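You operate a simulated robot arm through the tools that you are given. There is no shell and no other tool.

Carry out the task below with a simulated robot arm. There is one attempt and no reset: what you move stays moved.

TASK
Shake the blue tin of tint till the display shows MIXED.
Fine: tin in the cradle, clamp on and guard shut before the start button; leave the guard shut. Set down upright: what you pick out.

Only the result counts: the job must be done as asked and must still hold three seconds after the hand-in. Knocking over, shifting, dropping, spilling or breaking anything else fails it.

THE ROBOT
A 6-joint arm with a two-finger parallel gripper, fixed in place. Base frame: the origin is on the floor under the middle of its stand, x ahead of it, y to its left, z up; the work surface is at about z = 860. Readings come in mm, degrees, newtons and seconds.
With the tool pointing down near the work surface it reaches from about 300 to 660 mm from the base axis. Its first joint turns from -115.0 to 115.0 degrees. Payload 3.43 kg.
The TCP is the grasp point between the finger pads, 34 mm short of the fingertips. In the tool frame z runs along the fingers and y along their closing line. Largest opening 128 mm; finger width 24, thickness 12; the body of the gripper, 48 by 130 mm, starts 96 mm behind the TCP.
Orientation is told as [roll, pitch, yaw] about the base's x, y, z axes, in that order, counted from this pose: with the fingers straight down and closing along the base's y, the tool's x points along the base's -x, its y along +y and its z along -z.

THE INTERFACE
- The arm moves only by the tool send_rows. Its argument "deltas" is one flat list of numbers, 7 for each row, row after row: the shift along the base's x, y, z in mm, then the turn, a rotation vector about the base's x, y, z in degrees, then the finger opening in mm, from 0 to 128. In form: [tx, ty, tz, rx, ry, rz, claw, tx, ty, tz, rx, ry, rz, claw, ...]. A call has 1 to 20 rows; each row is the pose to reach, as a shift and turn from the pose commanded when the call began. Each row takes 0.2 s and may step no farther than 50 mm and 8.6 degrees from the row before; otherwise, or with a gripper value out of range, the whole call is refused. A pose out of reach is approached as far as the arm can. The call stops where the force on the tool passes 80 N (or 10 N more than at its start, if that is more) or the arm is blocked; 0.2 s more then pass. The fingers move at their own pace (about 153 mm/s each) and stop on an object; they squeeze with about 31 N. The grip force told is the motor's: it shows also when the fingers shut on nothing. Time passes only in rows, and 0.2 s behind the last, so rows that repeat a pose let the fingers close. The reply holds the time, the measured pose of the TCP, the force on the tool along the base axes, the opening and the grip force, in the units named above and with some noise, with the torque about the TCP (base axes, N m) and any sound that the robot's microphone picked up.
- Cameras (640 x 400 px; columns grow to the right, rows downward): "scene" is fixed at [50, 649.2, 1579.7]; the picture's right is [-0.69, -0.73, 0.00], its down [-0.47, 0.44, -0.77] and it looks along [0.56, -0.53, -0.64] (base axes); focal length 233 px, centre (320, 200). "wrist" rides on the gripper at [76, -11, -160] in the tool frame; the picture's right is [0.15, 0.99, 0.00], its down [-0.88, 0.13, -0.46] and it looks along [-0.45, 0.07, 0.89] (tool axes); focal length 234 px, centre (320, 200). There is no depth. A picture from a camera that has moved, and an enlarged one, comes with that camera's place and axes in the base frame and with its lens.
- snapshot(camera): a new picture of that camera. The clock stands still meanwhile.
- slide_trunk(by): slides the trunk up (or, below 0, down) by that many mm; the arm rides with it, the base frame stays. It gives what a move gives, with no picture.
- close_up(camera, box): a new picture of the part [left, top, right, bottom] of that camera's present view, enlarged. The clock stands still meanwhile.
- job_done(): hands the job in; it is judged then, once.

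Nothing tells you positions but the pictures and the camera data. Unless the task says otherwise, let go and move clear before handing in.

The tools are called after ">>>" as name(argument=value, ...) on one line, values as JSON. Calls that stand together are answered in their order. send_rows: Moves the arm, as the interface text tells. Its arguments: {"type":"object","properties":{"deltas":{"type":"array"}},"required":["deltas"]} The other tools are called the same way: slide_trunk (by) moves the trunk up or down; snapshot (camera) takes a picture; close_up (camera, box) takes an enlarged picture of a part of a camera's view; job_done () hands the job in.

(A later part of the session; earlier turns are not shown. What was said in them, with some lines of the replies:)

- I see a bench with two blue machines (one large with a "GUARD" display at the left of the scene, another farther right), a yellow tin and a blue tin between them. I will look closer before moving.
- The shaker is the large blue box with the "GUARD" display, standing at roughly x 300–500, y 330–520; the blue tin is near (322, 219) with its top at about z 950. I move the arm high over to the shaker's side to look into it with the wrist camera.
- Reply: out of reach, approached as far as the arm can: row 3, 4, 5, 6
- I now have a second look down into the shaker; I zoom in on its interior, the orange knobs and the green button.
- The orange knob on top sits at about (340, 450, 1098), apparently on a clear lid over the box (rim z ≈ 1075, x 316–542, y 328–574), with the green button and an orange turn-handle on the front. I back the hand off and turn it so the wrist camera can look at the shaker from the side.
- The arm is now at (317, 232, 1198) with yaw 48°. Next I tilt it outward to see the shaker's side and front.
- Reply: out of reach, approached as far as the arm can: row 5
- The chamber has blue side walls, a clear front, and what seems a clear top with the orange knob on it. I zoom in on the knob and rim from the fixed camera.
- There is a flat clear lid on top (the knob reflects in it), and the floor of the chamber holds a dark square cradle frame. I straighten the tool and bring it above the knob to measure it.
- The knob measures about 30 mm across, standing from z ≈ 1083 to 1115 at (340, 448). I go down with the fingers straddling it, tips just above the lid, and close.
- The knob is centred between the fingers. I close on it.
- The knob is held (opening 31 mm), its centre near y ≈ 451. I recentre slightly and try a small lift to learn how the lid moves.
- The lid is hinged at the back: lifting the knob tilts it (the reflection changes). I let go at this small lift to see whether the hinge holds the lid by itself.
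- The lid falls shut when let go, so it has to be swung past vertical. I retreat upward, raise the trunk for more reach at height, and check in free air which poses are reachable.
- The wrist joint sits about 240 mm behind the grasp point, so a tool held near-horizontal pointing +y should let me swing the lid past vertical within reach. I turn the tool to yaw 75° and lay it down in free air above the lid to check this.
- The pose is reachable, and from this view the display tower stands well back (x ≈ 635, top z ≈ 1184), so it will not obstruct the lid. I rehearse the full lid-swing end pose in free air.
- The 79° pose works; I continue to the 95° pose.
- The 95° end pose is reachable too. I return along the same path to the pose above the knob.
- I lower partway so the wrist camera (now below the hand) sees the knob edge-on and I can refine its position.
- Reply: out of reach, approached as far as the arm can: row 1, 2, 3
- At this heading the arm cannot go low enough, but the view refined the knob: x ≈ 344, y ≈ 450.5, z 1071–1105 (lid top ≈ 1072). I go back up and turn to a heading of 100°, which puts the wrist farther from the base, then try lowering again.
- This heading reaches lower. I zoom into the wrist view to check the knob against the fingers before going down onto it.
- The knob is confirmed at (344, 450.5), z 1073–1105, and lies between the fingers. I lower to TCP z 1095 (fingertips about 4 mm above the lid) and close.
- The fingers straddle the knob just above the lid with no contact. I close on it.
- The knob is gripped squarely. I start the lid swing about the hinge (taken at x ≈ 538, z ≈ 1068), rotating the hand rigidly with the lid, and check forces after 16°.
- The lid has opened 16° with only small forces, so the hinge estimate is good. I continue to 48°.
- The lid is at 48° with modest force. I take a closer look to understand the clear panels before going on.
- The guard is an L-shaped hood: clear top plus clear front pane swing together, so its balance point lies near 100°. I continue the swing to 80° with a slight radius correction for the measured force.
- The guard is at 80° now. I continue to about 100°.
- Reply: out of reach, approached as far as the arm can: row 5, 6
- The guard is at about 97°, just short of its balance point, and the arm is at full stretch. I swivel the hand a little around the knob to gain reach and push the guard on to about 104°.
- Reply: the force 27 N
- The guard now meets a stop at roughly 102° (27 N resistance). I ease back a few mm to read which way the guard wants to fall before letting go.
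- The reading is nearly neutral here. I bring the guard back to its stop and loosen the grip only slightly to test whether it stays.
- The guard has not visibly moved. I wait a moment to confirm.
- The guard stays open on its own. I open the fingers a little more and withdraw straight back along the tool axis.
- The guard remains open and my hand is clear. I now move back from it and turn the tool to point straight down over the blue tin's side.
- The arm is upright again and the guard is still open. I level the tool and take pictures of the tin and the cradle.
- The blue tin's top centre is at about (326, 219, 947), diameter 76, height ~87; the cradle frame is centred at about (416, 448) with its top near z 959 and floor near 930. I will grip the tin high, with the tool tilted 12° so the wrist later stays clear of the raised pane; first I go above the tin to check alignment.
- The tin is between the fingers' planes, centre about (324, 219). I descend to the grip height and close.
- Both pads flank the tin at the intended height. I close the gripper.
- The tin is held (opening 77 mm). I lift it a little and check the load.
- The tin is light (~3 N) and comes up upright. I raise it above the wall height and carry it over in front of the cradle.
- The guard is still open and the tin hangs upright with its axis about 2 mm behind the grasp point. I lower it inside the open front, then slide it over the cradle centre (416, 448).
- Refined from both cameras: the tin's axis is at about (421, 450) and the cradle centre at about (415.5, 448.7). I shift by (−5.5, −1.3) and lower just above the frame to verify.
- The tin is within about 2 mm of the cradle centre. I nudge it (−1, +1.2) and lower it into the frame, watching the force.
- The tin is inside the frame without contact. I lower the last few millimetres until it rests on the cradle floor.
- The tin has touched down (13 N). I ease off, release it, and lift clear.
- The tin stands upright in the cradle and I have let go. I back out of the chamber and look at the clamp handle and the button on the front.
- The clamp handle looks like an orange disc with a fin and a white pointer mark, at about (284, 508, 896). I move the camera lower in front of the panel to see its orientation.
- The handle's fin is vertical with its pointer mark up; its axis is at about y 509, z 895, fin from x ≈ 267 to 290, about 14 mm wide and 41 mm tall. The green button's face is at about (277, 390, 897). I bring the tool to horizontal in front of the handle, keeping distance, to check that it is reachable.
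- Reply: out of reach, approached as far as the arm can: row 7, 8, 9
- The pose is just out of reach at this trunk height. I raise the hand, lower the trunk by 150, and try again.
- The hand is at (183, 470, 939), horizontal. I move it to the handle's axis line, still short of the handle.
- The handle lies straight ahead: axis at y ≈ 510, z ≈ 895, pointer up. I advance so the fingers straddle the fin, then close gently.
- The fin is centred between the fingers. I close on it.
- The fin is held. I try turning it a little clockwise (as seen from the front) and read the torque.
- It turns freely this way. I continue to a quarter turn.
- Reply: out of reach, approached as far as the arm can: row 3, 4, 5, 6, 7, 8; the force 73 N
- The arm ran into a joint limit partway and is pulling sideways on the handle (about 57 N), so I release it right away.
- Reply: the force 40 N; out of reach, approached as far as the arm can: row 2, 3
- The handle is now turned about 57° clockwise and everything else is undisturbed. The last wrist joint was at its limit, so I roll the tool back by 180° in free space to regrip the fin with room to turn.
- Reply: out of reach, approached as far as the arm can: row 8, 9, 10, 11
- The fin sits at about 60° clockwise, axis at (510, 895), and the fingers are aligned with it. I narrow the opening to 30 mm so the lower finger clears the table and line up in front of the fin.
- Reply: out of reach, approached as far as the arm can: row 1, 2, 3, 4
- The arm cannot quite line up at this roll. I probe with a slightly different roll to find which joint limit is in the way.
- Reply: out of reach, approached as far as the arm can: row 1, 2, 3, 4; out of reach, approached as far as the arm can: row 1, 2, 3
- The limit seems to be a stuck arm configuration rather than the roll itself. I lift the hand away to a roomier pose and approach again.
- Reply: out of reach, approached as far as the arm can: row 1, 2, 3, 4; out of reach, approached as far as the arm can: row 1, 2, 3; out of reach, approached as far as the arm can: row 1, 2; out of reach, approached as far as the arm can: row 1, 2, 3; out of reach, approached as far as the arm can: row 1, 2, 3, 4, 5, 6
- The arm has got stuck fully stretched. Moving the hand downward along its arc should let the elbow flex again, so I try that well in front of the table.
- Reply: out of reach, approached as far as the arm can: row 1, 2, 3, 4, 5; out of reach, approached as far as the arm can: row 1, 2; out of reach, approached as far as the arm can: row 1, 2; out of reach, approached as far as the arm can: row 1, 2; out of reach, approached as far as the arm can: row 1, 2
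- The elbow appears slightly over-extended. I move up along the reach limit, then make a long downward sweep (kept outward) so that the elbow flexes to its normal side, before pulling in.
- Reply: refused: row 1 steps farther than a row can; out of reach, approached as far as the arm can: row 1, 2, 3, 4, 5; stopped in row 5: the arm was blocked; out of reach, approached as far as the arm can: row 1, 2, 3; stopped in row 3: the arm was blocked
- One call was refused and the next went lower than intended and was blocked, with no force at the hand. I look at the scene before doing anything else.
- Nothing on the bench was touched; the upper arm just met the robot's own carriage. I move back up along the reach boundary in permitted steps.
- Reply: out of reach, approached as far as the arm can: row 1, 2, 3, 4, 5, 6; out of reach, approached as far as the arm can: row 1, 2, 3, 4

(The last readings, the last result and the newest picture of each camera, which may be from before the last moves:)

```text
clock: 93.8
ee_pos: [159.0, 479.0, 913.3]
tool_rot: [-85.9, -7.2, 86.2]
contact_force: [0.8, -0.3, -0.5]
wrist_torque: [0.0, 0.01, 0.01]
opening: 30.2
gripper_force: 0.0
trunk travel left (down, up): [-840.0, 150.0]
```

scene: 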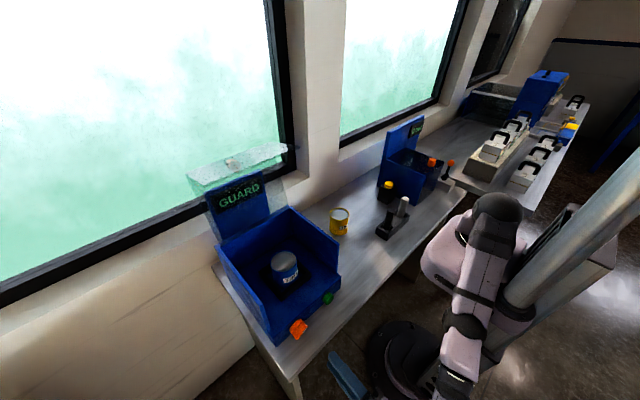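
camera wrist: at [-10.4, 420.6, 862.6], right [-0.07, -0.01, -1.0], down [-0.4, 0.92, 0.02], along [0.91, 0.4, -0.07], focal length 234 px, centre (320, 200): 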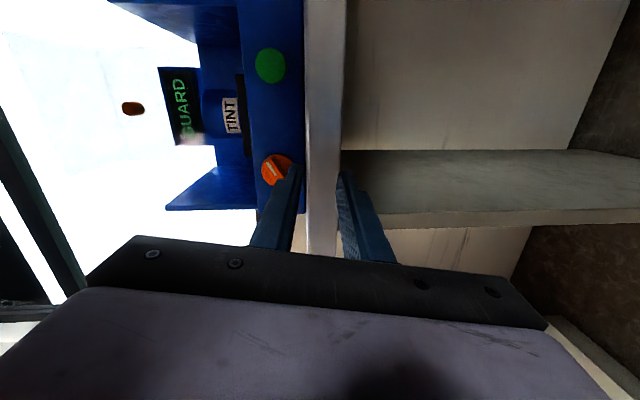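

The elbow is free again. I re-level the tool, roll it to match the fin (60°), and bring it forward to the side of the handle before aligning.

>>> send_rows(deltas=[9, 0, -3, -7.4, -0.54, 0.9, 30, 18, 0, -6, -14.8, -1.08, 1.8, 30, 27, 0, -9, -22.2, -1.62, 2.7, 30, 36, 0, -11, -29.6, -2.16, 3.6, 30, 46, 0, -13, -37, -2.7, 4.5, 30])

>>> snapshot(camera="wrist")

```text
clock: 95.0
ee_pos: [206.2, 479.6, 899.4]
tool_rot: [-90.0, 29.9, 89.8]
contact_force: [0.2, 0.0, -0.2]
wrist_torque: [0.0, -0.01, -0.03]
opening: 29.9
gripper_force: 0.0
trunk travel left (down, up): [-840.0, 150.0]
```

```text
taken
camera wrist: at [46.1, 420.4, 946.7], right [0.0, -0.62, -0.79], down [-0.46, 0.7, -0.55], along [0.89, 0.36, -0.28], focal length 234 px, centre (320, 200)
```

wrist: 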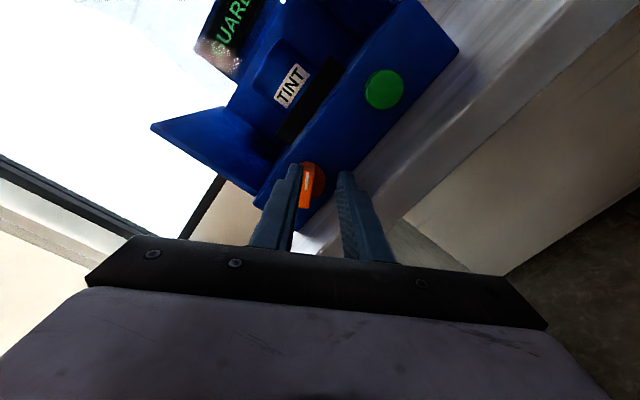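

>>> send_rows(deltas=[16, 0, 0, 0, 0, 0, 30, 16, 15, -2, 0, 0, 0, 30, 16, 30.5, -4.5, 0, 0, 0, 30, 16, 30.5, -4.5, 0, 0, 0, 30])

>>> close_up(camera="wrist", box=[240, 90, 420, 220])

```text
clock: 96.0
ee_pos: [221.0, 512.4, 897.6]
tool_rot: [-89.9, 29.7, 89.9]
contact_force: [-1.1, 0.2, 0.6]
wrist_torque: [0.0, 0.01, 0.0]
opening: 30.0
gripper_force: 0.0
trunk travel left (down, up): [-840.0, 150.0]
```

```text
3.08 times, centred on (330, 155) of wrist
camera zoom: at [60.2, 451.6, 943.6], right [0.0, -0.62, -0.79], down [-0.46, 0.7, -0.55], along [0.89, 0.36, -0.28], focal length 720 px, centre (289, 338)
```

zoom: 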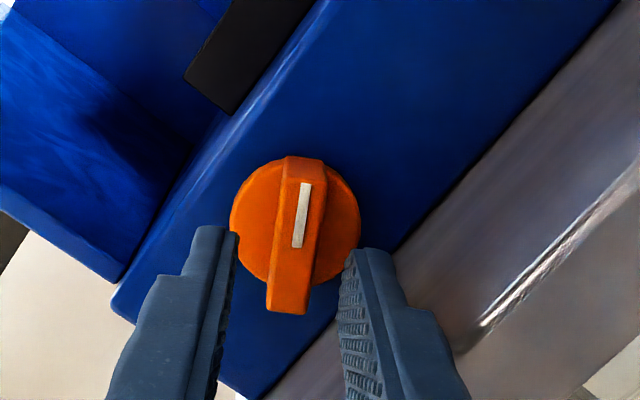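

The fin is well centred between the fingers. I advance and close on it.

>>> send_rows(deltas=[15, -1, -1.3, 0, 0, 0, 30, 30, -1, -1.3, 0, 0, 0, 30, 30, -1, -1.3, 0, 0, 0, 30, 30, -1, -1.3, 0, 0, 0, 8, 30, -1, -1.3, 0, 0, 0, 8, 30, -1, -1.3, 0, 0, 0, 8])

>>> close_up(camera="scene", box=[260, 270, 360, 370])

```text
clock: 97.4
ee_pos: [252.4, 511.9, 895.1]
tool_rot: [-89.9, 29.9, 89.9]
contact_force: [0.3, -1.4, -2.2]
wrist_torque: [-0.23, -0.18, 0.13]
opening: 13.7
gripper_force: 45.0
trunk travel left (down, up): [-840.0, 150.0]
```

```text
4.00 times, centred on (310, 320) of scene
camera zoom: at [50.0, 649.2, 1579.7], right [-0.69, -0.73, 0.0], down [-0.47, 0.44, -0.77], along [0.56, -0.53, -0.64], focal length 933 px, centre (360, -280)
```

zoom: 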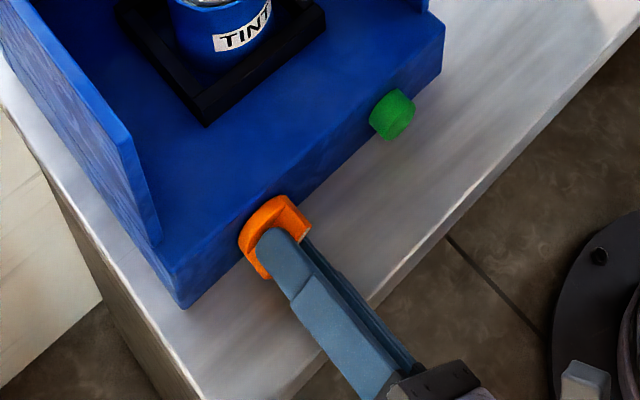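

I turn it further clockwise in small steps and watch the torque.

>>> send_rows(deltas=[0, -0.5, 0, 5, 0, 0, 8, 0, -1, 0, 10, 0, 0, 8, 0, -1, 0, 15, 0, 0, 8, 0, -1, 0, 20, 0, 0, 8, 0, -1, 0, 20, 0, 0, 8])

>>> close_up(camera="scene", box=[180, 140, 360, 340])

```text
clock: 98.6
ee_pos: [251.8, 510.5, 896.8]
tool_rot: [-89.8, 9.7, 90.0]
contact_force: [6.0, 7.6, 6.9]
wrist_torque: [-1.79, -0.4, 0.63]
opening: 21.9
gripper_force: 45.6
trunk travel left (down, up): [-840.0, 150.0]
```

```text
2.00 times, centred on (270, 240) of scene
camera zoom: at [50.0, 649.2, 1579.7], right [-0.69, -0.73, 0.0], down [-0.47, 0.44, -0.77], along [0.56, -0.53, -0.64], focal length 467 px, centre (420, 120)
```

zoom: 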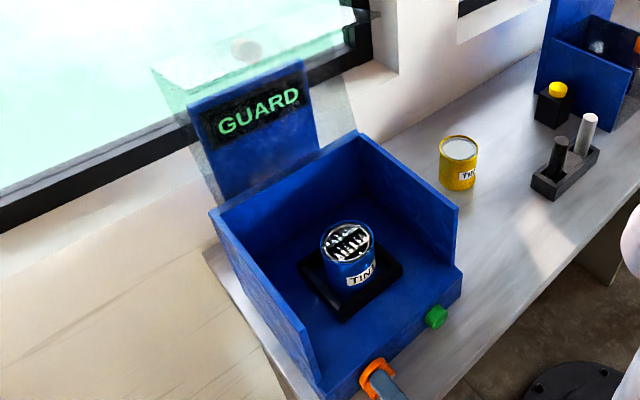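

The handle resists beyond about 60° and the fingers start to be forced open, so that is its end stop. I back off that extra rotation and look at the cradle for any change in the clamp.

>>> send_rows(deltas=[0, 0, 0, -7, 0, 0, 8, 0, 0, 0, -14, 0, 0, 8, 0, 0, 0, -18, 0, 0, 8, 0, 0, 0, -18, 0, 0, 8])

>>> close_up(camera="scene", box=[250, 230, 320, 300])

>>> close_up(camera="scene", box=[260, 270, 360, 370])

```text
clock: 99.6
ee_pos: [252.1, 506.7, 896.2]
tool_rot: [-90.1, 27.6, 89.8]
contact_force: [5.8, 3.4, 16.5]
wrist_torque: [-0.94, -0.71, -0.58]
opening: 14.1
gripper_force: 44.9
trunk travel left (down, up): [-840.0, 150.0]
```

```text
5.71 times, centred on (285, 265) of scene
camera zoom: at [50.0, 649.2, 1579.7], right [-0.69, -0.73, 0.0], down [-0.47, 0.44, -0.77], along [0.56, -0.53, -0.64], focal length 1333 px, centre (520, -171)
```

zoom: 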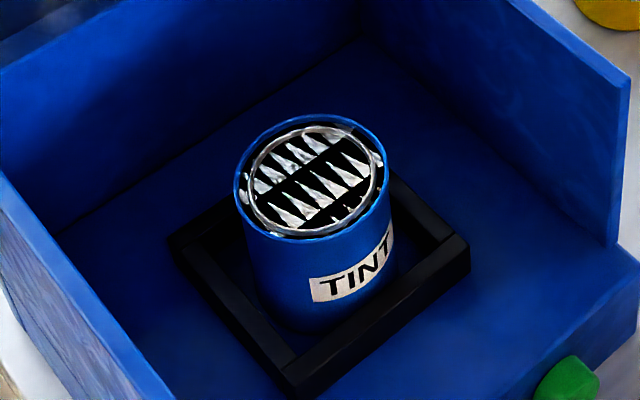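

```text
4.00 times, centred on (310, 320) of scene
camera zoom: at [50.0, 649.2, 1579.7], right [-0.69, -0.73, 0.0], down [-0.47, 0.44, -0.77], along [0.56, -0.53, -0.64], focal length 933 px, centre (360, -280)
```

zoom: 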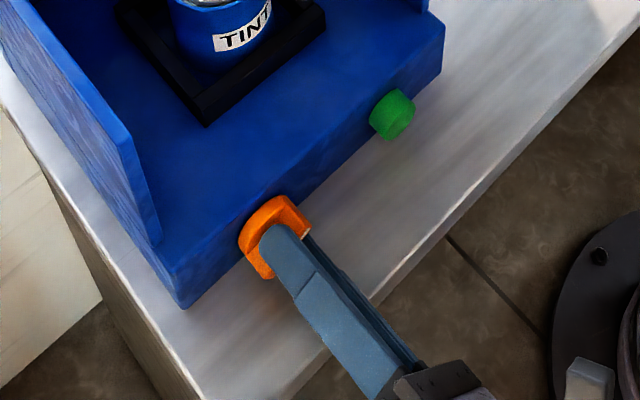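

The clamp has no visible jaw, but the handle is at its end stop. I release it and draw straight back.

>>> send_rows(deltas=[0, 0, 0, 0, 0, 0, 30, 0, 0, 0, 0, 0, 0, 30, -20, 0, 0, 0, 0, 0, 30, -40, 0, 0, 0, 0, 0, 30])

>>> close_up(camera="wrist", box=[240, 60, 440, 220])

>>> close_up(camera="scene", box=[180, 140, 360, 340])

```text
clock: 100.6
ee_pos: [212.8, 508.8, 894.5]
tool_rot: [-89.8, 27.7, 90.0]
contact_force: [1.0, -0.8, -1.3]
wrist_torque: [0.03, 0.0, -0.01]
opening: 30.2
gripper_force: 0.0
trunk travel left (down, up): [-840.0, 150.0]
```

```text
2.50 times, centred on (340, 140) of wrist
camera zoom: at [51.8, 446.6, 939.1], right [0.0, -0.59, -0.81], down [-0.46, 0.72, -0.52], along [0.89, 0.37, -0.27], focal length 585 px, centre (270, 350)
```

zoom: 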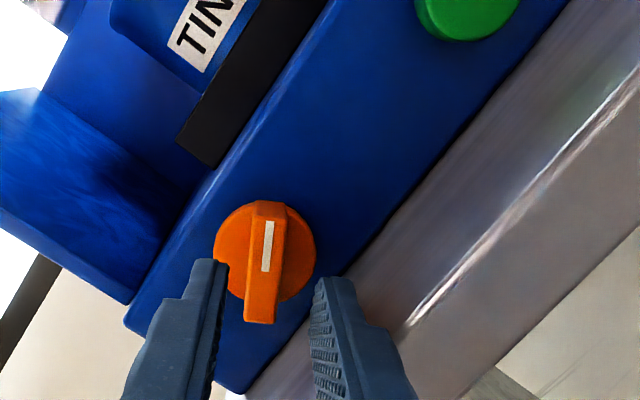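

```text
2.00 times, centred on (270, 240) of scene
camera zoom: at [50.0, 649.2, 1579.7], right [-0.69, -0.73, 0.0], down [-0.47, 0.44, -0.77], along [0.56, -0.53, -0.64], focal length 467 px, centre (420, 120)
```

zoom: 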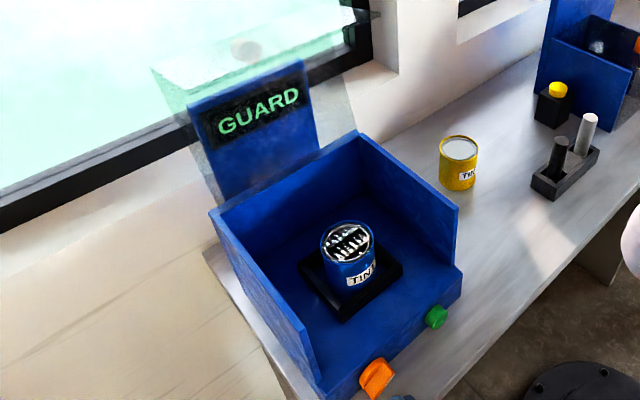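

The handle rests at its 60° stop, pointer turned. Now the guard must be closed: I retreat, raise the trunk again and bring the tool back to pointing down, retracing the earlier route to the knob.

>>> send_rows(deltas=[-15, -20, 20, 0, 0, 0, 60, -25, -40, 50, 0, 0, 0, 60, -30, -60, 80, 0, 0, 0, 60, -30, -80, 110, 0, 0, 0, 60])

>>> slide_trunk(by=150)

>>> send_rows(deltas=[8, -10, 5, 0, 8, 0, 60, 17, -20, 10, 0, 16, 0, 60, 26, -30, 15, 0, 24, 0, 60, 35, -40, 20, 0, 32, 0, 60, 44, -50, 25, 0, 40, 0, 60, 54, -60, 30, 0, 48, 0, 60, 64, -70, 35, 0, 56, 0, 60, 75, -80, 40, 0, 64, 0, 60, 86, -90, 45, 0, 72, 0, 60, 98, -100, 48, 0, 80, 0, 60, 110, -110, 50, 0, 88, 0, 60, 120, -120, 50, 0, 90, 0, 60])

>>> snapshot(camera="scene")

```text
clock: 101.6
ee_pos: [180.8, 427.6, 1006.9]
tool_rot: [-89.9, 27.7, 89.8]
contact_force: [0.2, -1.6, -0.3]
wrist_torque: [0.01, -0.01, 0.0]
opening: 60.0
gripper_force: 0.0
trunk travel left (down, up): [-840.0, 150.0]
```

```text
clock: 103.3
ee_pos: [180.7, 429.2, 1156.4]
tool_rot: [-89.9, 27.8, 89.9]
contact_force: [-0.7, 0.3, -1.0]
wrist_torque: [0.0, 0.01, 0.0]
opening: 59.6
gripper_force: 0.1
trunk travel left (down, up): [-990.0, 0.0]
```

```text
clock: 105.9
ee_pos: [299.9, 307.5, 1206.9]
tool_rot: [0.3, 0.0, 117.6]
contact_force: [-0.9, -0.2, -0.8]
wrist_torque: [0.03, 0.04, 0.02]
opening: 60.2
gripper_force: 0.1
trunk travel left (down, up): [-990.0, 0.0]
```

```text
taken
```

scene: 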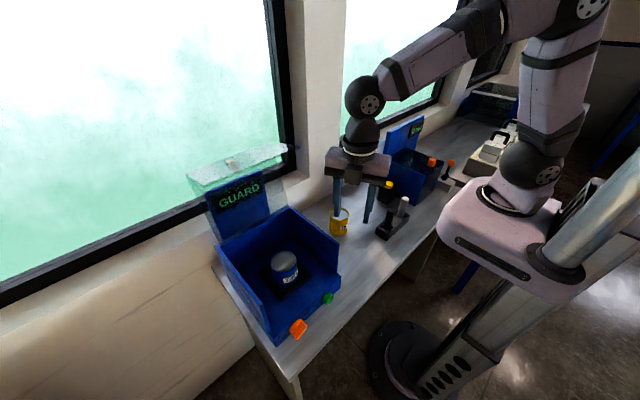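

The tool points down again. I turn it back to yaw 0 while moving to the waypoint used before.

>>> send_rows(deltas=[3, -7, 0, 0, 0, -8.4, 60, 6, -14, 0, 0, 0, -16.8, 60, 9, -21, 0, 0, 0, -25.2, 60, 12, -28, 0, 0, 0, -33.6, 60, 15, -35, 0, 0, 0, -42, 60, 18, -42, 0, 0, 0, -50.4, 60, 21, -49, 0, 0, 0, -58.8, 60, 24, -56, 0, 0, 0, -67.2, 60, 27, -63, 0, 0, 0, -75.6, 60, 30, -70, 0, 0, 0, -84, 60, 33, -77, 0, 0, 0, -92.4, 60, 36, -84, 0, 0, 0, -100.8, 60, 39, -91, -3, 0, 0, -109.2, 60, 41, -93, -5, 0, 0, -117.5, 60])

>>> send_rows(deltas=[5, 0, 0, -0.2, 6.55, 1.95, 56, 10, 0, 0, -0.4, 13.1, 3.9, 56, 10, 0, 0, -0.4, 13.1, 3.9, 56])

```text
clock: 108.9
ee_pos: [342.1, 215.8, 1201.5]
tool_rot: [0.1, 0.1, 0.0]
contact_force: [-0.6, -0.1, 0.2]
wrist_torque: [0.02, 0.0, 0.0]
opening: 60.0
gripper_force: 0.0
trunk travel left (down, up): [-990.0, 0.0]
```

```text
clock: 109.7
ee_pos: [351.6, 214.7, 1202.7]
tool_rot: [0.1, 13.2, 4.1]
contact_force: [-1.0, -0.2, -0.1]
wrist_torque: [0.02, -0.03, 0.03]
opening: 56.1
gripper_force: 0.0
trunk travel left (down, up): [-990.0, 0.0]
```

>>> send_rows(deltas=[21, 3, 1.5, 8.2, 0.56, -1.93, 56, 43, 6, 3, 16.4, 1.12, -3.86, 56, 64, 9, 5, 24.6, 1.68, -5.79, 56, 86, 12, 7, 32.8, 2.24, -7.72, 56, 107, 15, 9, 41, 2.8, -9.65, 56, 129, 18, 11, 49.2, 3.36, -11.58, 56, 150, 21, 12, 57.4, 3.92, -13.51, 56, 171, 24, 14, 65.6, 4.48, -15.44, 56, 192, 27, 15, 73.8, 5.04, -17.37, 56, 213, 30, 17, 82, 5.6, -19.3, 56, 235, 33, 18, 90.2, 6.16, -21.23, 56, 256, 36, 19, 98.4, 6.72, -23.16, 56])

>>> snapshot(camera="wrist")

>>> close_up(camera="scene", box=[170, 80, 370, 280])

```text
clock: 112.3
ee_pos: [609.3, 251.1, 1221.8]
tool_rot: [101.6, 13.1, 3.8]
contact_force: [0.3, 0.5, 0.0]
wrist_torque: [0.01, -0.03, -0.01]
opening: 56.0
gripper_force: 0.1
trunk travel left (down, up): [-990.0, 0.0]
```

```text
taken
camera wrist: at [534.1, 91.9, 1194.6], right [0.09, -0.19, 0.98], down [0.9, -0.41, -0.16], along [0.44, 0.89, 0.14], focal length 234 px, centre (320, 200)
```

wrist: 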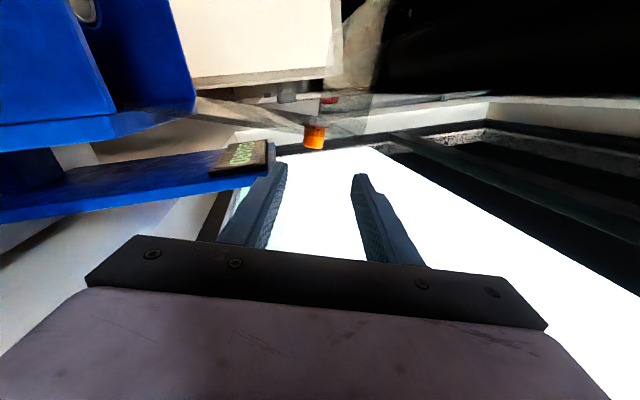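

```text
2.00 times, centred on (270, 180) of scene
camera zoom: at [50.0, 649.2, 1579.7], right [-0.69, -0.73, 0.0], down [-0.47, 0.44, -0.77], along [0.56, -0.53, -0.64], focal length 467 px, centre (420, 240)
```

zoom: 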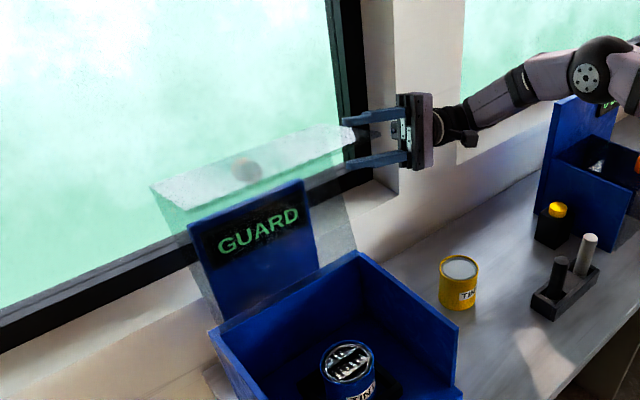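

The route works again and the knob is in view between the fingers' line. I slide in along the tool axis to straddle the knob.

>>> send_rows(deltas=[0, 40, -1, 0, 0, 0, 56, -0.7, 75, 6, 0, 0, 0, 56, -1.4, 110, 13, 0, 0, 0, 56, -2.1, 145, 20, 0, 0, 0, 56, -2.7, 178, 26, 0, 0, 0, 56, -2.7, 178, 26, 0, 0, 0, 56])

>>> close_up(camera="wrist", box=[200, 80, 440, 260])

>>> close_up(camera="scene", box=[170, 80, 370, 280])

```text
clock: 113.7
ee_pos: [607.0, 430.9, 1246.8]
tool_rot: [101.5, 12.9, 3.8]
contact_force: [-0.1, 0.2, -0.6]
wrist_torque: [0.0, 0.01, 0.02]
opening: 56.1
gripper_force: 0.1
trunk travel left (down, up): [-990.0, 0.0]
```

```text
2.22 times, centred on (320, 170) of wrist
camera zoom: at [532.3, 270.3, 1220.2], right [0.09, -0.19, 0.98], down [0.9, -0.41, -0.16], along [0.44, 0.89, 0.13], focal length 520 px, centre (320, 267)
```

zoom: 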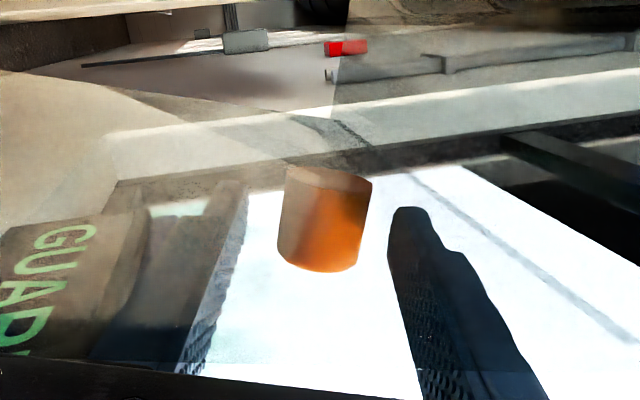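

```text
2.00 times, centred on (270, 180) of scene
camera zoom: at [50.0, 649.2, 1579.7], right [-0.69, -0.73, 0.0], down [-0.47, 0.44, -0.77], along [0.56, -0.53, -0.64], focal length 467 px, centre (420, 240)
```

zoom: 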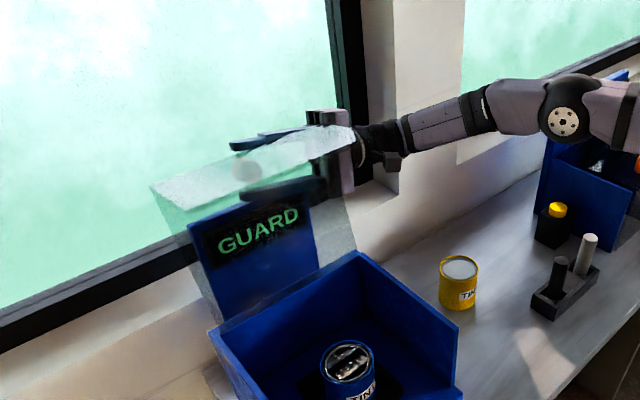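

The knob lies between the fingers. I close on it.

>>> send_rows(deltas=[0, 0, 0, 0, 0, 0, 35, 0, 0, 0, 0, 0, 0, 15, 0, 0, 0, 0, 0, 0, 15])

```text
clock: 114.5
ee_pos: [605.8, 430.0, 1247.4]
tool_rot: [101.6, 13.0, 4.0]
contact_force: [-1.9, 2.2, 4.4]
wrist_torque: [0.62, 0.75, 0.62]
opening: 31.0
gripper_force: 45.1
trunk travel left (down, up): [-990.0, 0.0]
```

The knob is gripped. I start closing: swing the guard back from its stop to 90°, undoing the small swivel on the way.

>>> send_rows(deltas=[-9.4, 0, 3.4, 0.18, -3.37, 1.48, 15, -19, 0, 6.5, 0.36, -6.74, 2.96, 15, -28.8, 0, 9, 0.54, -10.1, 4.44, 15, -38.6, 0, 11, 0.72, -13.5, 5.9, 15, -38.6, 0, 11, 0.72, -13.5, 5.9, 15])

>>> close_up(camera="scene", box=[170, 80, 370, 280])

```text
clock: 115.7
ee_pos: [566.0, 430.0, 1258.1]
tool_rot: [100.6, -0.6, 9.6]
contact_force: [-0.3, 1.3, 4.6]
wrist_torque: [0.42, 0.06, -1.25]
opening: 30.9
gripper_force: 45.1
trunk travel left (down, up): [-990.0, 0.0]
```

```text
2.00 times, centred on (270, 180) of scene
camera zoom: at [50.0, 649.2, 1579.7], right [-0.69, -0.73, 0.0], down [-0.47, 0.44, -0.77], along [0.56, -0.53, -0.64], focal length 467 px, centre (420, 240)
```

zoom: 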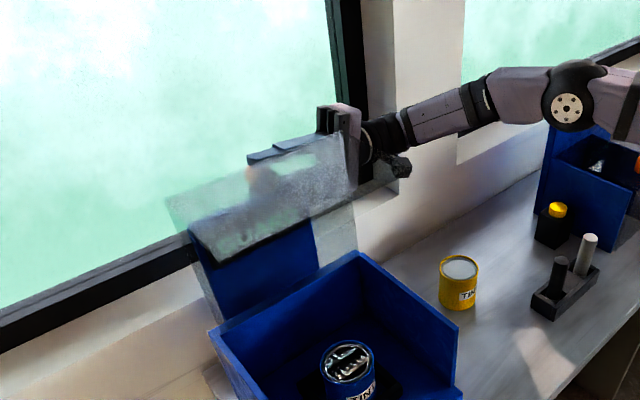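

Forces are small. I continue closing down to 50°.

>>> send_rows(deltas=[-13.35, 0, 1.5, 0, -4, 0, 15, -26.76, 0, 2, 0, -8, 0, 15, -40.18, 0, 1.7, 0, -12, 0, 15, -53.54, 0, 0.35, 0, -16, 0, 15, -66.78, 0, -1.9, 0, -20, 0, 15, -79.82, 0, -5.06, 0, -24, 0, 15, -92.62, 0, -9.13, 0, -28, 0, 15, -105.1, 0, -14.1, 0, -32, 0, 15, -117.2, 0, -19.9, 0, -36, 0, 15, -128.9, 0, -26.5, 0, -40, 0, 15, -128.9, 0, -26.5, 0, -40, 0, 15])

>>> close_up(camera="scene", box=[190, 120, 370, 310])

```text
clock: 118.1
ee_pos: [436.8, 430.3, 1233.5]
tool_rot: [92.6, -40.1, 12.5]
contact_force: [-0.9, 7.0, 10.8]
wrist_torque: [0.77, -1.02, -0.12]
opening: 31.1
gripper_force: 44.7
trunk travel left (down, up): [-990.0, 0.0]
```

```text
2.11 times, centred on (280, 215) of scene
camera zoom: at [50.0, 649.2, 1579.7], right [-0.69, -0.73, 0.0], down [-0.47, 0.44, -0.77], along [0.56, -0.53, -0.64], focal length 491 px, centre (404, 168)
```

zoom: 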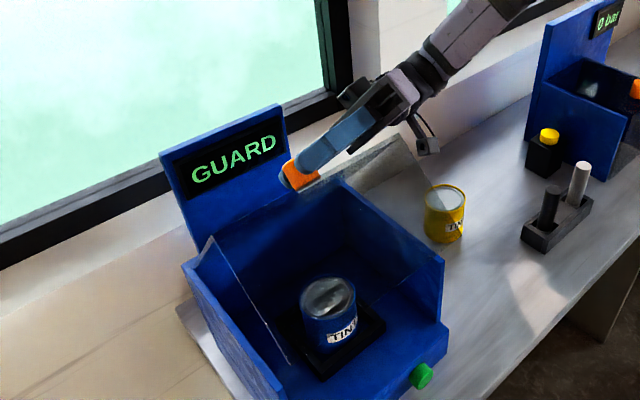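

The guard is at 50° and follows smoothly. I continue down to 10°.

>>> send_rows(deltas=[-11.7, 0, -6.2, 0, -4, 0, 15, -22.6, 0, -14.4, 0, -8, 0, 15, -32.8, 0, -23.4, 0, -12, 0, 15, -42.2, 0, -33, 0, -16, 0, 15, -51, 0, -43.4, 0, -20, 0, 15, -59, 0, -54.4, 0, -24, 0, 15, -66.2, 0, -65.8, 0, -28, 0, 15, -72.6, 0, -77.6, 0, -32, 0, 15, -78, 0, -90, 0, -36, 0, 15, -82.7, 0, -102.8, 0, -40, 0, 15, -82.7, 0, -102.8, 0, -40, 0, 15])

>>> close_up(camera="scene", box=[190, 140, 370, 330])

```text
clock: 120.5
ee_pos: [355.0, 429.1, 1129.5]
tool_rot: [55.6, -76.6, 45.8]
contact_force: [5.6, 2.2, 3.8]
wrist_torque: [0.18, -1.34, 0.2]
opening: 31.6
gripper_force: 44.9
trunk travel left (down, up): [-990.0, 0.0]
```

```text
2.11 times, centred on (280, 235) of scene
camera zoom: at [50.0, 649.2, 1579.7], right [-0.69, -0.73, 0.0], down [-0.47, 0.44, -0.77], along [0.56, -0.53, -0.64], focal length 491 px, centre (404, 126)
```

zoom: 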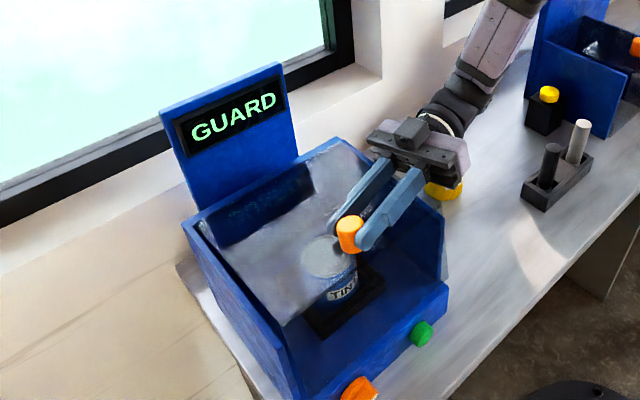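

>>> send_rows(deltas=[-2.5, 0, -8, 0, -2.5, 0, 15, -4.6, 0, -16.1, 0, -5, 0, 15, -6.3, 0, -23.5, 0, -7.5, 0, 15, -7.5, 0, -30, 0, -9.5, 0, 15, -7.9, 0, -33, 0, -10, 0, 15, -7.9, 0, -33.5, 0, -10, 0, 15])

>>> close_up(camera="scene", box=[190, 140, 370, 330])

```text
clock: 121.9
ee_pos: [347.9, 430.3, 1099.3]
tool_rot: [6.5, -80.7, 94.0]
contact_force: [12.8, 3.6, 20.0]
wrist_torque: [-0.23, -1.31, 0.08]
opening: 31.2
gripper_force: 45.0
trunk travel left (down, up): [-990.0, 0.0]
```

```text
2.11 times, centred on (280, 235) of scene
camera zoom: at [50.0, 649.2, 1579.7], right [-0.69, -0.73, 0.0], down [-0.47, 0.44, -0.77], along [0.56, -0.53, -0.64], focal length 491 px, centre (404, 126)
```

zoom: 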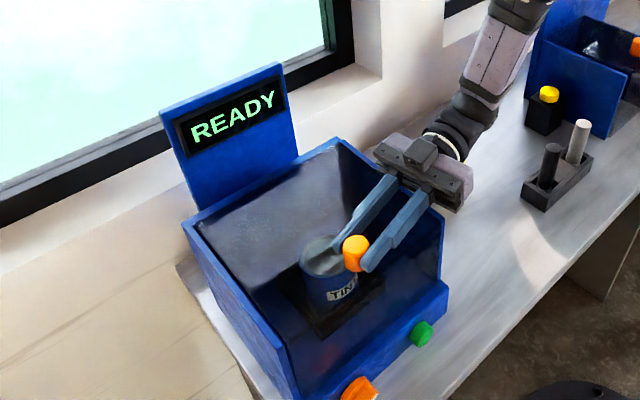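

The display now reads READY: tin in place, clamp on, guard shut. I release the knob and lift straight off.

>>> send_rows(deltas=[0, 0, 1, 0, 0, 0, 30, 0, 0, 1, 0, 0, 0, 66, 0, 0, 1, 0, 0, 0, 66, 0, 0, 40, 0, 0, 0, 66, 0, 0, 80, 0, 0, 0, 66, 0, 0, 130, 0, 0, 0, 66])

>>> close_up(camera="scene", box=[190, 140, 370, 330])

```text
clock: 123.3
ee_pos: [345.4, 430.0, 1229.0]
tool_rot: [8.0, -80.4, 92.7]
contact_force: [0.4, 0.1, -0.1]
wrist_torque: [0.0, 0.0, -0.02]
opening: 65.8
gripper_force: 0.0
trunk travel left (down, up): [-990.0, 0.0]
```

```text
2.11 times, centred on (280, 235) of scene
camera zoom: at [50.0, 649.2, 1579.7], right [-0.69, -0.73, 0.0], down [-0.47, 0.44, -0.77], along [0.56, -0.53, -0.64], focal length 491 px, centre (404, 126)
```

zoom: 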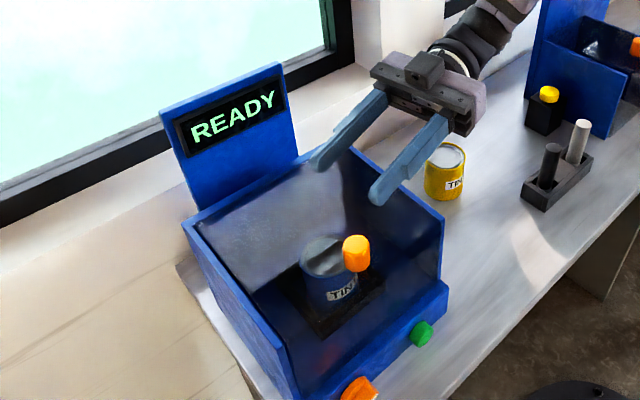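

The guard stays shut and READY is shown. Now I bring the tool round to press the green start button: first straighten it to point down and turn it back to yaw 0.

>>> send_rows(deltas=[-4, -3, 2, -7.9, -1.49, 0, 60, -8, -6, 4, -15.8, -2.98, 0, 60, -12, -9, 6, -23.7, -4.47, 0, 60, -16, -12, 8, -31.6, -5.96, 0, 60, -20, -15, 10, -39.5, -7.45, 0, 60, -24, -18, 10, -47.4, -8.94, 0, 60, -28, -21, 10, -55.3, -10.43, 0, 60, -32, -24, 10, -63.2, -11.92, 0, 60, -36, -27, 10, -71.1, -13.41, 0, 60, -40, -30, 10, -79, -14.9, 0, 60])

>>> send_rows(deltas=[-2, 0, 0, 0, 0, -8.4, 40, -4, 0, 0, 0, 0, -16.8, 40, -6, 0, 0, 0, 0, -25.2, 40, -8, 0, 0, 0, 0, -33.6, 40, -10, 0, 0, 0, 0, -42, 40, -12, 0, 0, 0, 0, -50.4, 40, -14, 0, 0, 0, 0, -58.8, 20, -16, 0, 0, 0, 0, -67.2, 0, -18, 0, 0, 0, 0, -75.6, 0, -20, 0, 0, 0, 0, -84, 0, -22, 0, 0, 0, 0, -92.4, 0, -24, 0, 0, 0, 0, -100.5, 0])

>>> snapshot(camera="scene")

```text
clock: 125.5
ee_pos: [305.5, 400.2, 1234.9]
tool_rot: [-0.1, 0.3, 99.3]
contact_force: [-0.1, 0.0, -0.1]
wrist_torque: [0.0, -0.01, -0.01]
opening: 59.7
gripper_force: 0.0
trunk travel left (down, up): [-990.0, 0.0]
```

```text
clock: 128.1
ee_pos: [282.6, 400.0, 1235.9]
tool_rot: [0.1, 0.0, -1.3]
contact_force: [0.3, -0.5, -0.4]
wrist_torque: [0.03, -0.01, 0.01]
opening: 0.0
gripper_force: 31.2
trunk travel left (down, up): [-990.0, 0.0]
```

```text
taken
```

scene: 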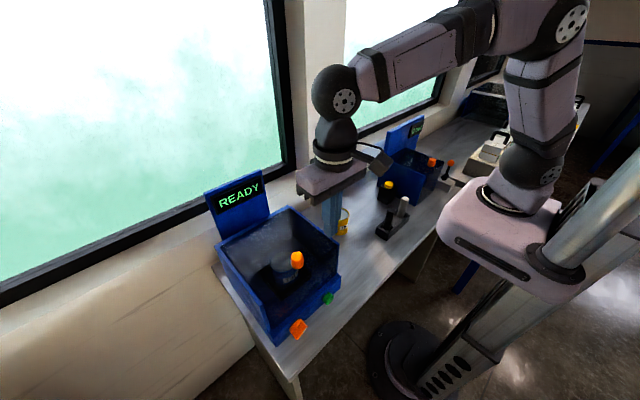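

>>> send_rows(deltas=[-11, -1, -8, 0, -8.2, 0, 0, -22, -2, -16, 0, -16.4, 0, 0, -33, -3, -26, 0, -24.6, 0, 0, -44, -4, -36, 0, -32.8, 0, 0, -55, -5, -48, 0, -41, 0, 0, -66, -6, -60, 0, -49.2, 0, 0, -77, -7, -74, 0, -57.4, 0, 0, -88, -8, -88, 0, -65.6, 0, 0, -99, -9, -102, 0, -73.8, 0, 0, -110, -10, -115, 0, -82, 0, 0, -118, -11, -126, 0, -90, 0, 0])

>>> slide_trunk(by=-150)

>>> snapshot(camera="wrist")

```text
clock: 130.5
ee_pos: [165.2, 388.1, 1109.1]
tool_rot: [100.3, -88.8, -100.2]
contact_force: [-0.2, 0.0, 0.0]
wrist_torque: [0.02, -0.01, -0.03]
opening: 0.1
gripper_force: 30.9
trunk travel left (down, up): [-990.0, 0.0]
```

```text
clock: 132.3
ee_pos: [166.2, 389.1, 959.2]
tool_rot: [92.8, -88.9, -92.8]
contact_force: [-0.7, 0.8, -0.5]
wrist_torque: [-0.02, 0.02, 0.0]
opening: 0.0
gripper_force: 31.0
trunk travel left (down, up): [-840.0, 150.0]
```

```text
taken
camera wrist: at [4.5, 379.0, 882.0], right [0.0, 0.99, -0.13], down [-0.46, 0.11, 0.88], along [0.89, 0.06, 0.45], focal length 234 px, centre (320, 200)
```

wrist: 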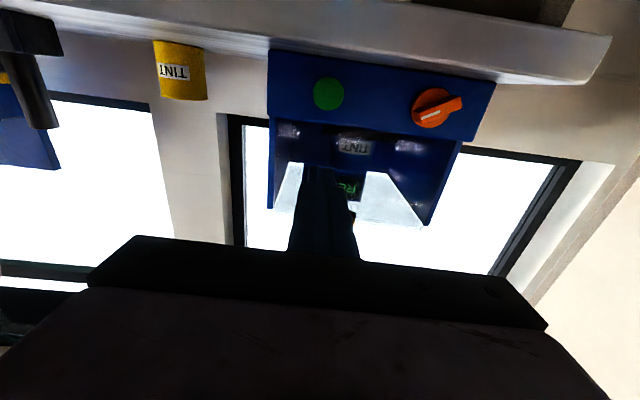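

The green button is straight ahead at about (277, 390, 895). I line up the closed fingers in front of it.

>>> send_rows(deltas=[16, 0.3, -21, 0, 0, 0, 0, 32, 0.6, -43, 0, 0, 0, 0, 48.8, 1, -63.7, 0, 0, 0, 0, 48.8, 1, -63.7, 0, 0, 0, 0])

>>> close_up(camera="wrist", box=[240, 60, 440, 210])

>>> close_up(camera="scene", box=[270, 260, 390, 370])

```text
clock: 133.3
ee_pos: [213.0, 389.5, 895.3]
tool_rot: [92.3, -88.9, -92.3]
contact_force: [-0.2, 0.1, 0.1]
wrist_torque: [-0.03, 0.0, -0.02]
opening: 0.0
gripper_force: 30.6
trunk travel left (down, up): [-840.0, 150.0]
```

```text
2.67 times, centred on (340, 135) of wrist
camera zoom: at [52.7, 380.0, 817.8], right [0.0, 0.99, -0.13], down [-0.46, 0.11, 0.88], along [0.89, 0.06, 0.45], focal length 624 px, centre (267, 373)
```

zoom: 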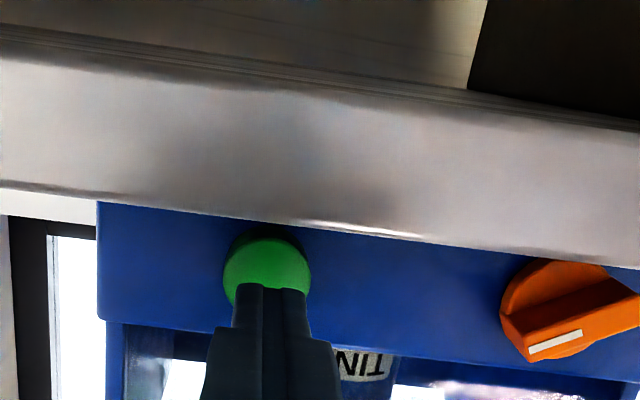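

```text
3.64 times, centred on (330, 315) of scene
camera zoom: at [50.0, 649.2, 1579.7], right [-0.69, -0.73, 0.0], down [-0.47, 0.44, -0.77], along [0.56, -0.53, -0.64], focal length 848 px, centre (284, -218)
```

zoom: 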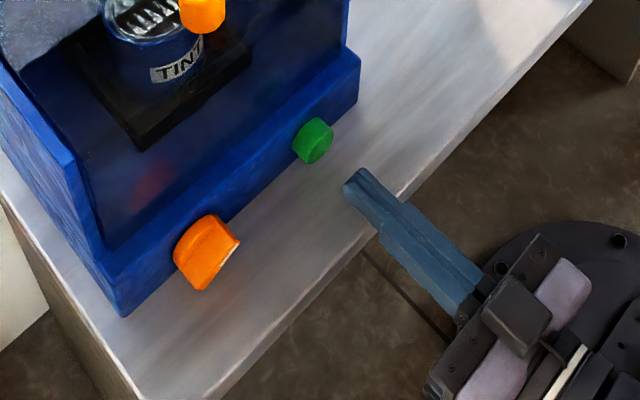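

The fingertips point at the button's centre. I advance and press in small steps, then check the display.

>>> send_rows(deltas=[14, 0, -1, 0, 0, 0, 0, 26, 0, -1, 0, 0, 0, 0, 29, 0, -1, 0, 0, 0, 0, 31, 0, -1, 0, 0, 0, 0, 33, 0, -1, 0, 0, 0, 0])

>>> close_up(camera="scene", box=[190, 150, 390, 370])

```text
clock: 134.5
ee_pos: [247.3, 389.5, 893.7]
tool_rot: [92.2, -88.8, -92.1]
contact_force: [0.0, -0.2, 0.2]
wrist_torque: [0.04, -0.02, -0.03]
opening: 0.0
gripper_force: 30.4
trunk travel left (down, up): [-840.0, 150.0]
```

```text
1.82 times, centred on (290, 260) of scene
camera zoom: at [50.0, 649.2, 1579.7], right [-0.69, -0.73, 0.0], down [-0.47, 0.44, -0.77], along [0.56, -0.53, -0.64], focal length 424 px, centre (374, 91)
```

zoom: 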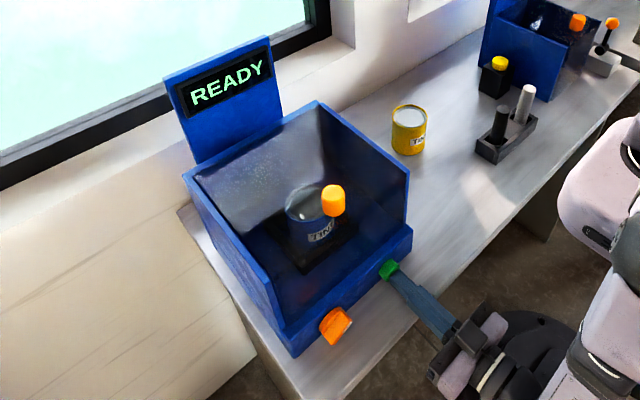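

No contact yet. I continue in small steps.

>>> send_rows(deltas=[2, 0, 0, 0, 0, 0, 0, 4, 0, 0, 0, 0, 0, 0, 6, 0, 0, 0, 0, 0, 0])

>>> close_up(camera="scene", box=[190, 150, 390, 370])

```text
clock: 135.3
ee_pos: [252.8, 390.0, 895.0]
tool_rot: [94.7, -88.8, -94.4]
contact_force: [-3.7, 0.7, 0.5]
wrist_torque: [-0.02, 0.01, 0.01]
opening: 0.1
gripper_force: 31.0
trunk travel left (down, up): [-840.0, 150.0]
heard: click
```

```text
1.82 times, centred on (290, 260) of scene
camera zoom: at [50.0, 649.2, 1579.7], right [-0.69, -0.73, 0.0], down [-0.47, 0.44, -0.77], along [0.56, -0.53, -0.64], focal length 424 px, centre (374, 91)
```

zoom: 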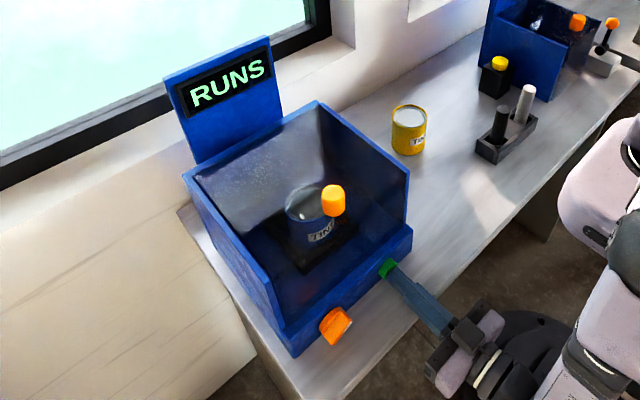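

The button clicked and the display shows RUNS. I withdraw from the button and wait for it to finish.

>>> send_rows(deltas=[-20, 0, 0, 0, 0, 0, 0, -45, 0, 0, 0, 0, 0, 0, -65, 0, 10, 0, 0, 0, 0, -65, 0, 10, 0, 0, 0, 0, -65, 0, 10, 0, 0, 0, 0, -65, 0, 10, 0, 0, 0, 0, -65, 0, 10, 0, 0, 0, 0, -65, 0, 10, 0, 0, 0, 0, -65, 0, 10, 0, 0, 0, 0, -65, 0, 10, 0, 0, 0, 0, -65, 0, 10, 0, 0, 0, 0, -65, 0, 10, 0, 0, 0, 0])

>>> close_up(camera="scene", box=[190, 150, 390, 370])

```text
clock: 137.9
ee_pos: [188.3, 389.8, 904.5]
tool_rot: [92.8, -88.9, -92.8]
contact_force: [0.4, -1.0, -0.4]
wrist_torque: [0.01, 0.03, 0.0]
opening: 0.0
gripper_force: 31.0
trunk travel left (down, up): [-840.0, 150.0]
```

```text
1.82 times, centred on (290, 260) of scene
camera zoom: at [50.0, 649.2, 1579.7], right [-0.69, -0.73, 0.0], down [-0.47, 0.44, -0.77], along [0.56, -0.53, -0.64], focal length 424 px, centre (374, 91)
```

zoom: 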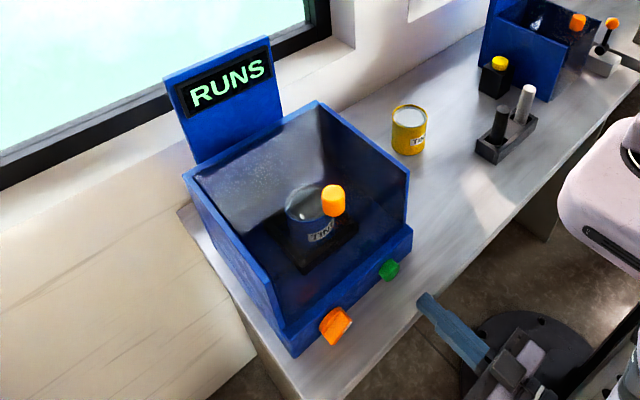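

It is still running; my hand is clear. I wait.

>>> send_rows(deltas=[0, 0, 0, 0, 0, 0, 0, 0, 0, 0, 0, 0, 0, 0, 0, 0, 0, 0, 0, 0, 0, 0, 0, 0, 0, 0, 0, 0, 0, 0, 0, 0, 0, 0, 0, 0, 0, 0, 0, 0, 0, 0, 0, 0, 0, 0, 0, 0, 0, 0, 0, 0, 0, 0, 0, 0, 0, 0, 0, 0, 0, 0, 0, 0, 0, 0, 0, 0, 0, 0, 0, 0, 0, 0, 0, 0, 0, 0, 0, 0, 0, 0, 0, 0, 0, 0, 0, 0, 0, 0, 0, 0, 0, 0, 0, 0, 0, 0, 0, 0, 0, 0, 0, 0, 0, 0, 0, 0, 0, 0, 0, 0, 0, 0, 0, 0, 0, 0, 0, 0, 0, 0, 0, 0, 0, 0, 0, 0, 0, 0, 0, 0, 0, 0, 0, 0, 0, 0, 0, 0])

>>> close_up(camera="scene", box=[190, 150, 390, 370])

```text
clock: 142.1
ee_pos: [189.5, 391.1, 903.4]
tool_rot: [92.8, -89.0, -92.8]
contact_force: [-0.8, -0.2, 0.7]
wrist_torque: [0.02, 0.0, 0.04]
opening: 0.3
gripper_force: 31.2
trunk travel left (down, up): [-840.0, 150.0]
```

```text
1.82 times, centred on (290, 260) of scene
camera zoom: at [50.0, 649.2, 1579.7], right [-0.69, -0.73, 0.0], down [-0.47, 0.44, -0.77], along [0.56, -0.53, -0.64], focal length 424 px, centre (374, 91)
```

zoom: 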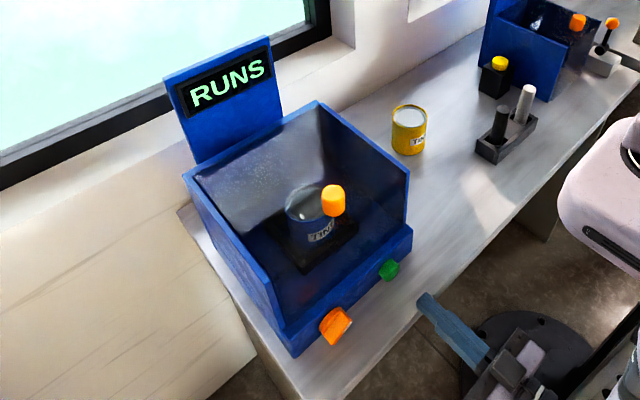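

Still RUNS after about 7 s, everything in place. I keep waiting.

>>> send_rows(deltas=[0, 0, 0, 0, 0, 0, 0, 0, 0, 0, 0, 0, 0, 0, 0, 0, 0, 0, 0, 0, 0, 0, 0, 0, 0, 0, 0, 0, 0, 0, 0, 0, 0, 0, 0, 0, 0, 0, 0, 0, 0, 0, 0, 0, 0, 0, 0, 0, 0, 0, 0, 0, 0, 0, 0, 0, 0, 0, 0, 0, 0, 0, 0, 0, 0, 0, 0, 0, 0, 0, 0, 0, 0, 0, 0, 0, 0, 0, 0, 0, 0, 0, 0, 0, 0, 0, 0, 0, 0, 0, 0, 0, 0, 0, 0, 0, 0, 0, 0, 0, 0, 0, 0, 0, 0, 0, 0, 0, 0, 0, 0, 0, 0, 0, 0, 0, 0, 0, 0, 0, 0, 0, 0, 0, 0, 0, 0, 0, 0, 0, 0, 0, 0, 0, 0, 0, 0, 0, 0, 0])

>>> close_up(camera="scene", box=[190, 150, 390, 370])

```text
clock: 146.3
ee_pos: [189.1, 388.9, 904.0]
tool_rot: [92.8, -88.9, -92.9]
contact_force: [0.1, -0.4, 0.9]
wrist_torque: [0.01, -0.01, 0.0]
opening: 0.1
gripper_force: 31.2
trunk travel left (down, up): [-840.0, 150.0]
```

```text
1.82 times, centred on (290, 260) of scene
camera zoom: at [50.0, 649.2, 1579.7], right [-0.69, -0.73, 0.0], down [-0.47, 0.44, -0.77], along [0.56, -0.53, -0.64], focal length 424 px, centre (374, 91)
```

zoom: 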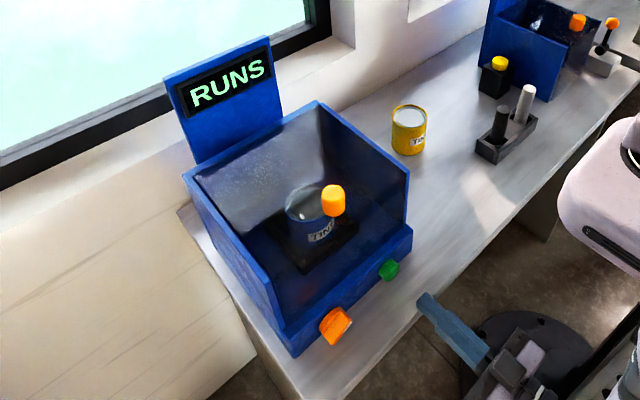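

The display still says RUNS at about 11 s; I wait further.

>>> send_rows(deltas=[0, 0, 0, 0, 0, 0, 0, 0, 0, 0, 0, 0, 0, 0, 0, 0, 0, 0, 0, 0, 0, 0, 0, 0, 0, 0, 0, 0, 0, 0, 0, 0, 0, 0, 0, 0, 0, 0, 0, 0, 0, 0, 0, 0, 0, 0, 0, 0, 0, 0, 0, 0, 0, 0, 0, 0, 0, 0, 0, 0, 0, 0, 0, 0, 0, 0, 0, 0, 0, 0, 0, 0, 0, 0, 0, 0, 0, 0, 0, 0, 0, 0, 0, 0, 0, 0, 0, 0, 0, 0, 0, 0, 0, 0, 0, 0, 0, 0, 0, 0, 0, 0, 0, 0, 0, 0, 0, 0, 0, 0, 0, 0, 0, 0, 0, 0, 0, 0, 0, 0, 0, 0, 0, 0, 0, 0, 0, 0, 0, 0, 0, 0, 0, 0, 0, 0, 0, 0, 0, 0])

>>> send_rows(deltas=[0, 0, 0, 0, 0, 0, 0, 0, 0, 0, 0, 0, 0, 0, 0, 0, 0, 0, 0, 0, 0, 0, 0, 0, 0, 0, 0, 0, 0, 0, 0, 0, 0, 0, 0, 0, 0, 0, 0, 0, 0, 0, 0, 0, 0, 0, 0, 0, 0, 0, 0, 0, 0, 0, 0, 0, 0, 0, 0, 0, 0, 0, 0, 0, 0, 0, 0, 0, 0, 0, 0, 0, 0, 0, 0, 0, 0, 0, 0, 0, 0, 0, 0, 0, 0, 0, 0, 0, 0, 0, 0, 0, 0, 0, 0, 0, 0, 0, 0, 0, 0, 0, 0, 0, 0, 0, 0, 0, 0, 0, 0, 0, 0, 0, 0, 0, 0, 0, 0, 0, 0, 0, 0, 0, 0, 0, 0, 0, 0, 0, 0, 0, 0, 0, 0, 0, 0, 0, 0, 0])

>>> close_up(camera="scene", box=[190, 150, 390, 370])

```text
clock: 150.5
ee_pos: [189.2, 389.6, 904.2]
tool_rot: [92.8, -88.9, -92.8]
contact_force: [0.7, 0.1, 1.0]
wrist_torque: [0.0, 0.04, 0.01]
opening: 0.0
gripper_force: 31.2
trunk travel left (down, up): [-840.0, 150.0]
```

```text
clock: 154.7
ee_pos: [189.2, 390.2, 903.4]
tool_rot: [92.8, -89.0, -92.8]
contact_force: [0.2, -0.9, 0.4]
wrist_torque: [-0.01, -0.02, 0.02]
opening: 0.0
gripper_force: 30.2
trunk travel left (down, up): [-840.0, 150.0]
```

```text
1.82 times, centred on (290, 260) of scene
camera zoom: at [50.0, 649.2, 1579.7], right [-0.69, -0.73, 0.0], down [-0.47, 0.44, -0.77], along [0.56, -0.53, -0.64], focal length 424 px, centre (374, 91)
```

zoom: 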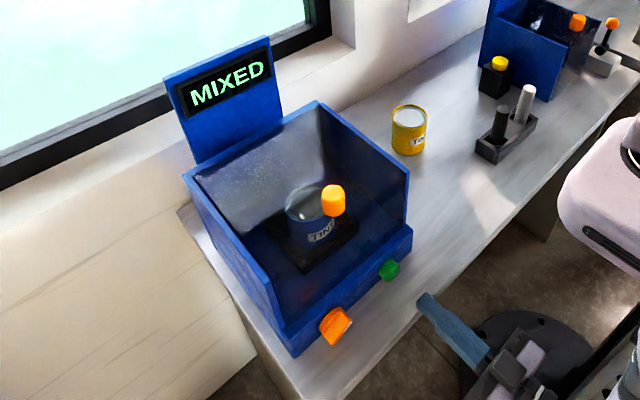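

The display shows MIXED, the guard is shut and the hand is clear. I take one last look at the whole scene before handing in.

>>> snapshot(camera="scene")

```text
taken
```

scene: 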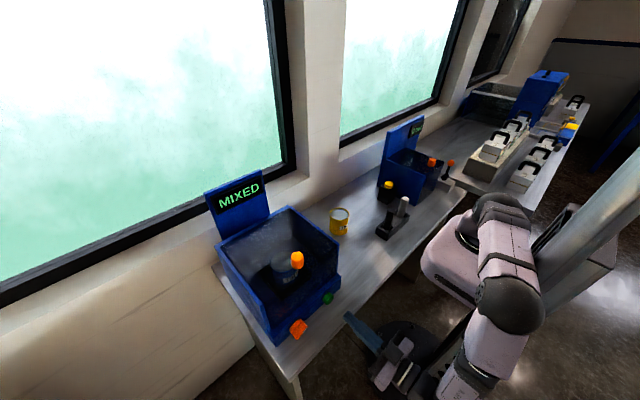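

The display reads MIXED. The blue tin stands clamped in the cradle under the shut guard, nothing else has been disturbed, and the hand is clear, so I hand the job in.

>>> job_done()

```text
The job is handed in.
```

The blue tin has been shaken and the shaker's display showed MIXED when I handed the job in. I don't have the judging result.

- **Before start:** the tin was in the cradle, the clamp handle turned to its stop and the guard shut. The display read READY before I pressed the green button.
- **At hand-in:** the tin was still in the cradle with the clamp on and the guard shut. I took nothing out of the machine, and the hand was clear.
- **Surroundings:** the last picture showed the yellow tin and the other equipment where they had been.

While turning the clamp handle, the arm hit a joint limit and pulled sideways on it with about 57 N, so I let go and regripped. The machine did not move in the pictures taken right afterwards.
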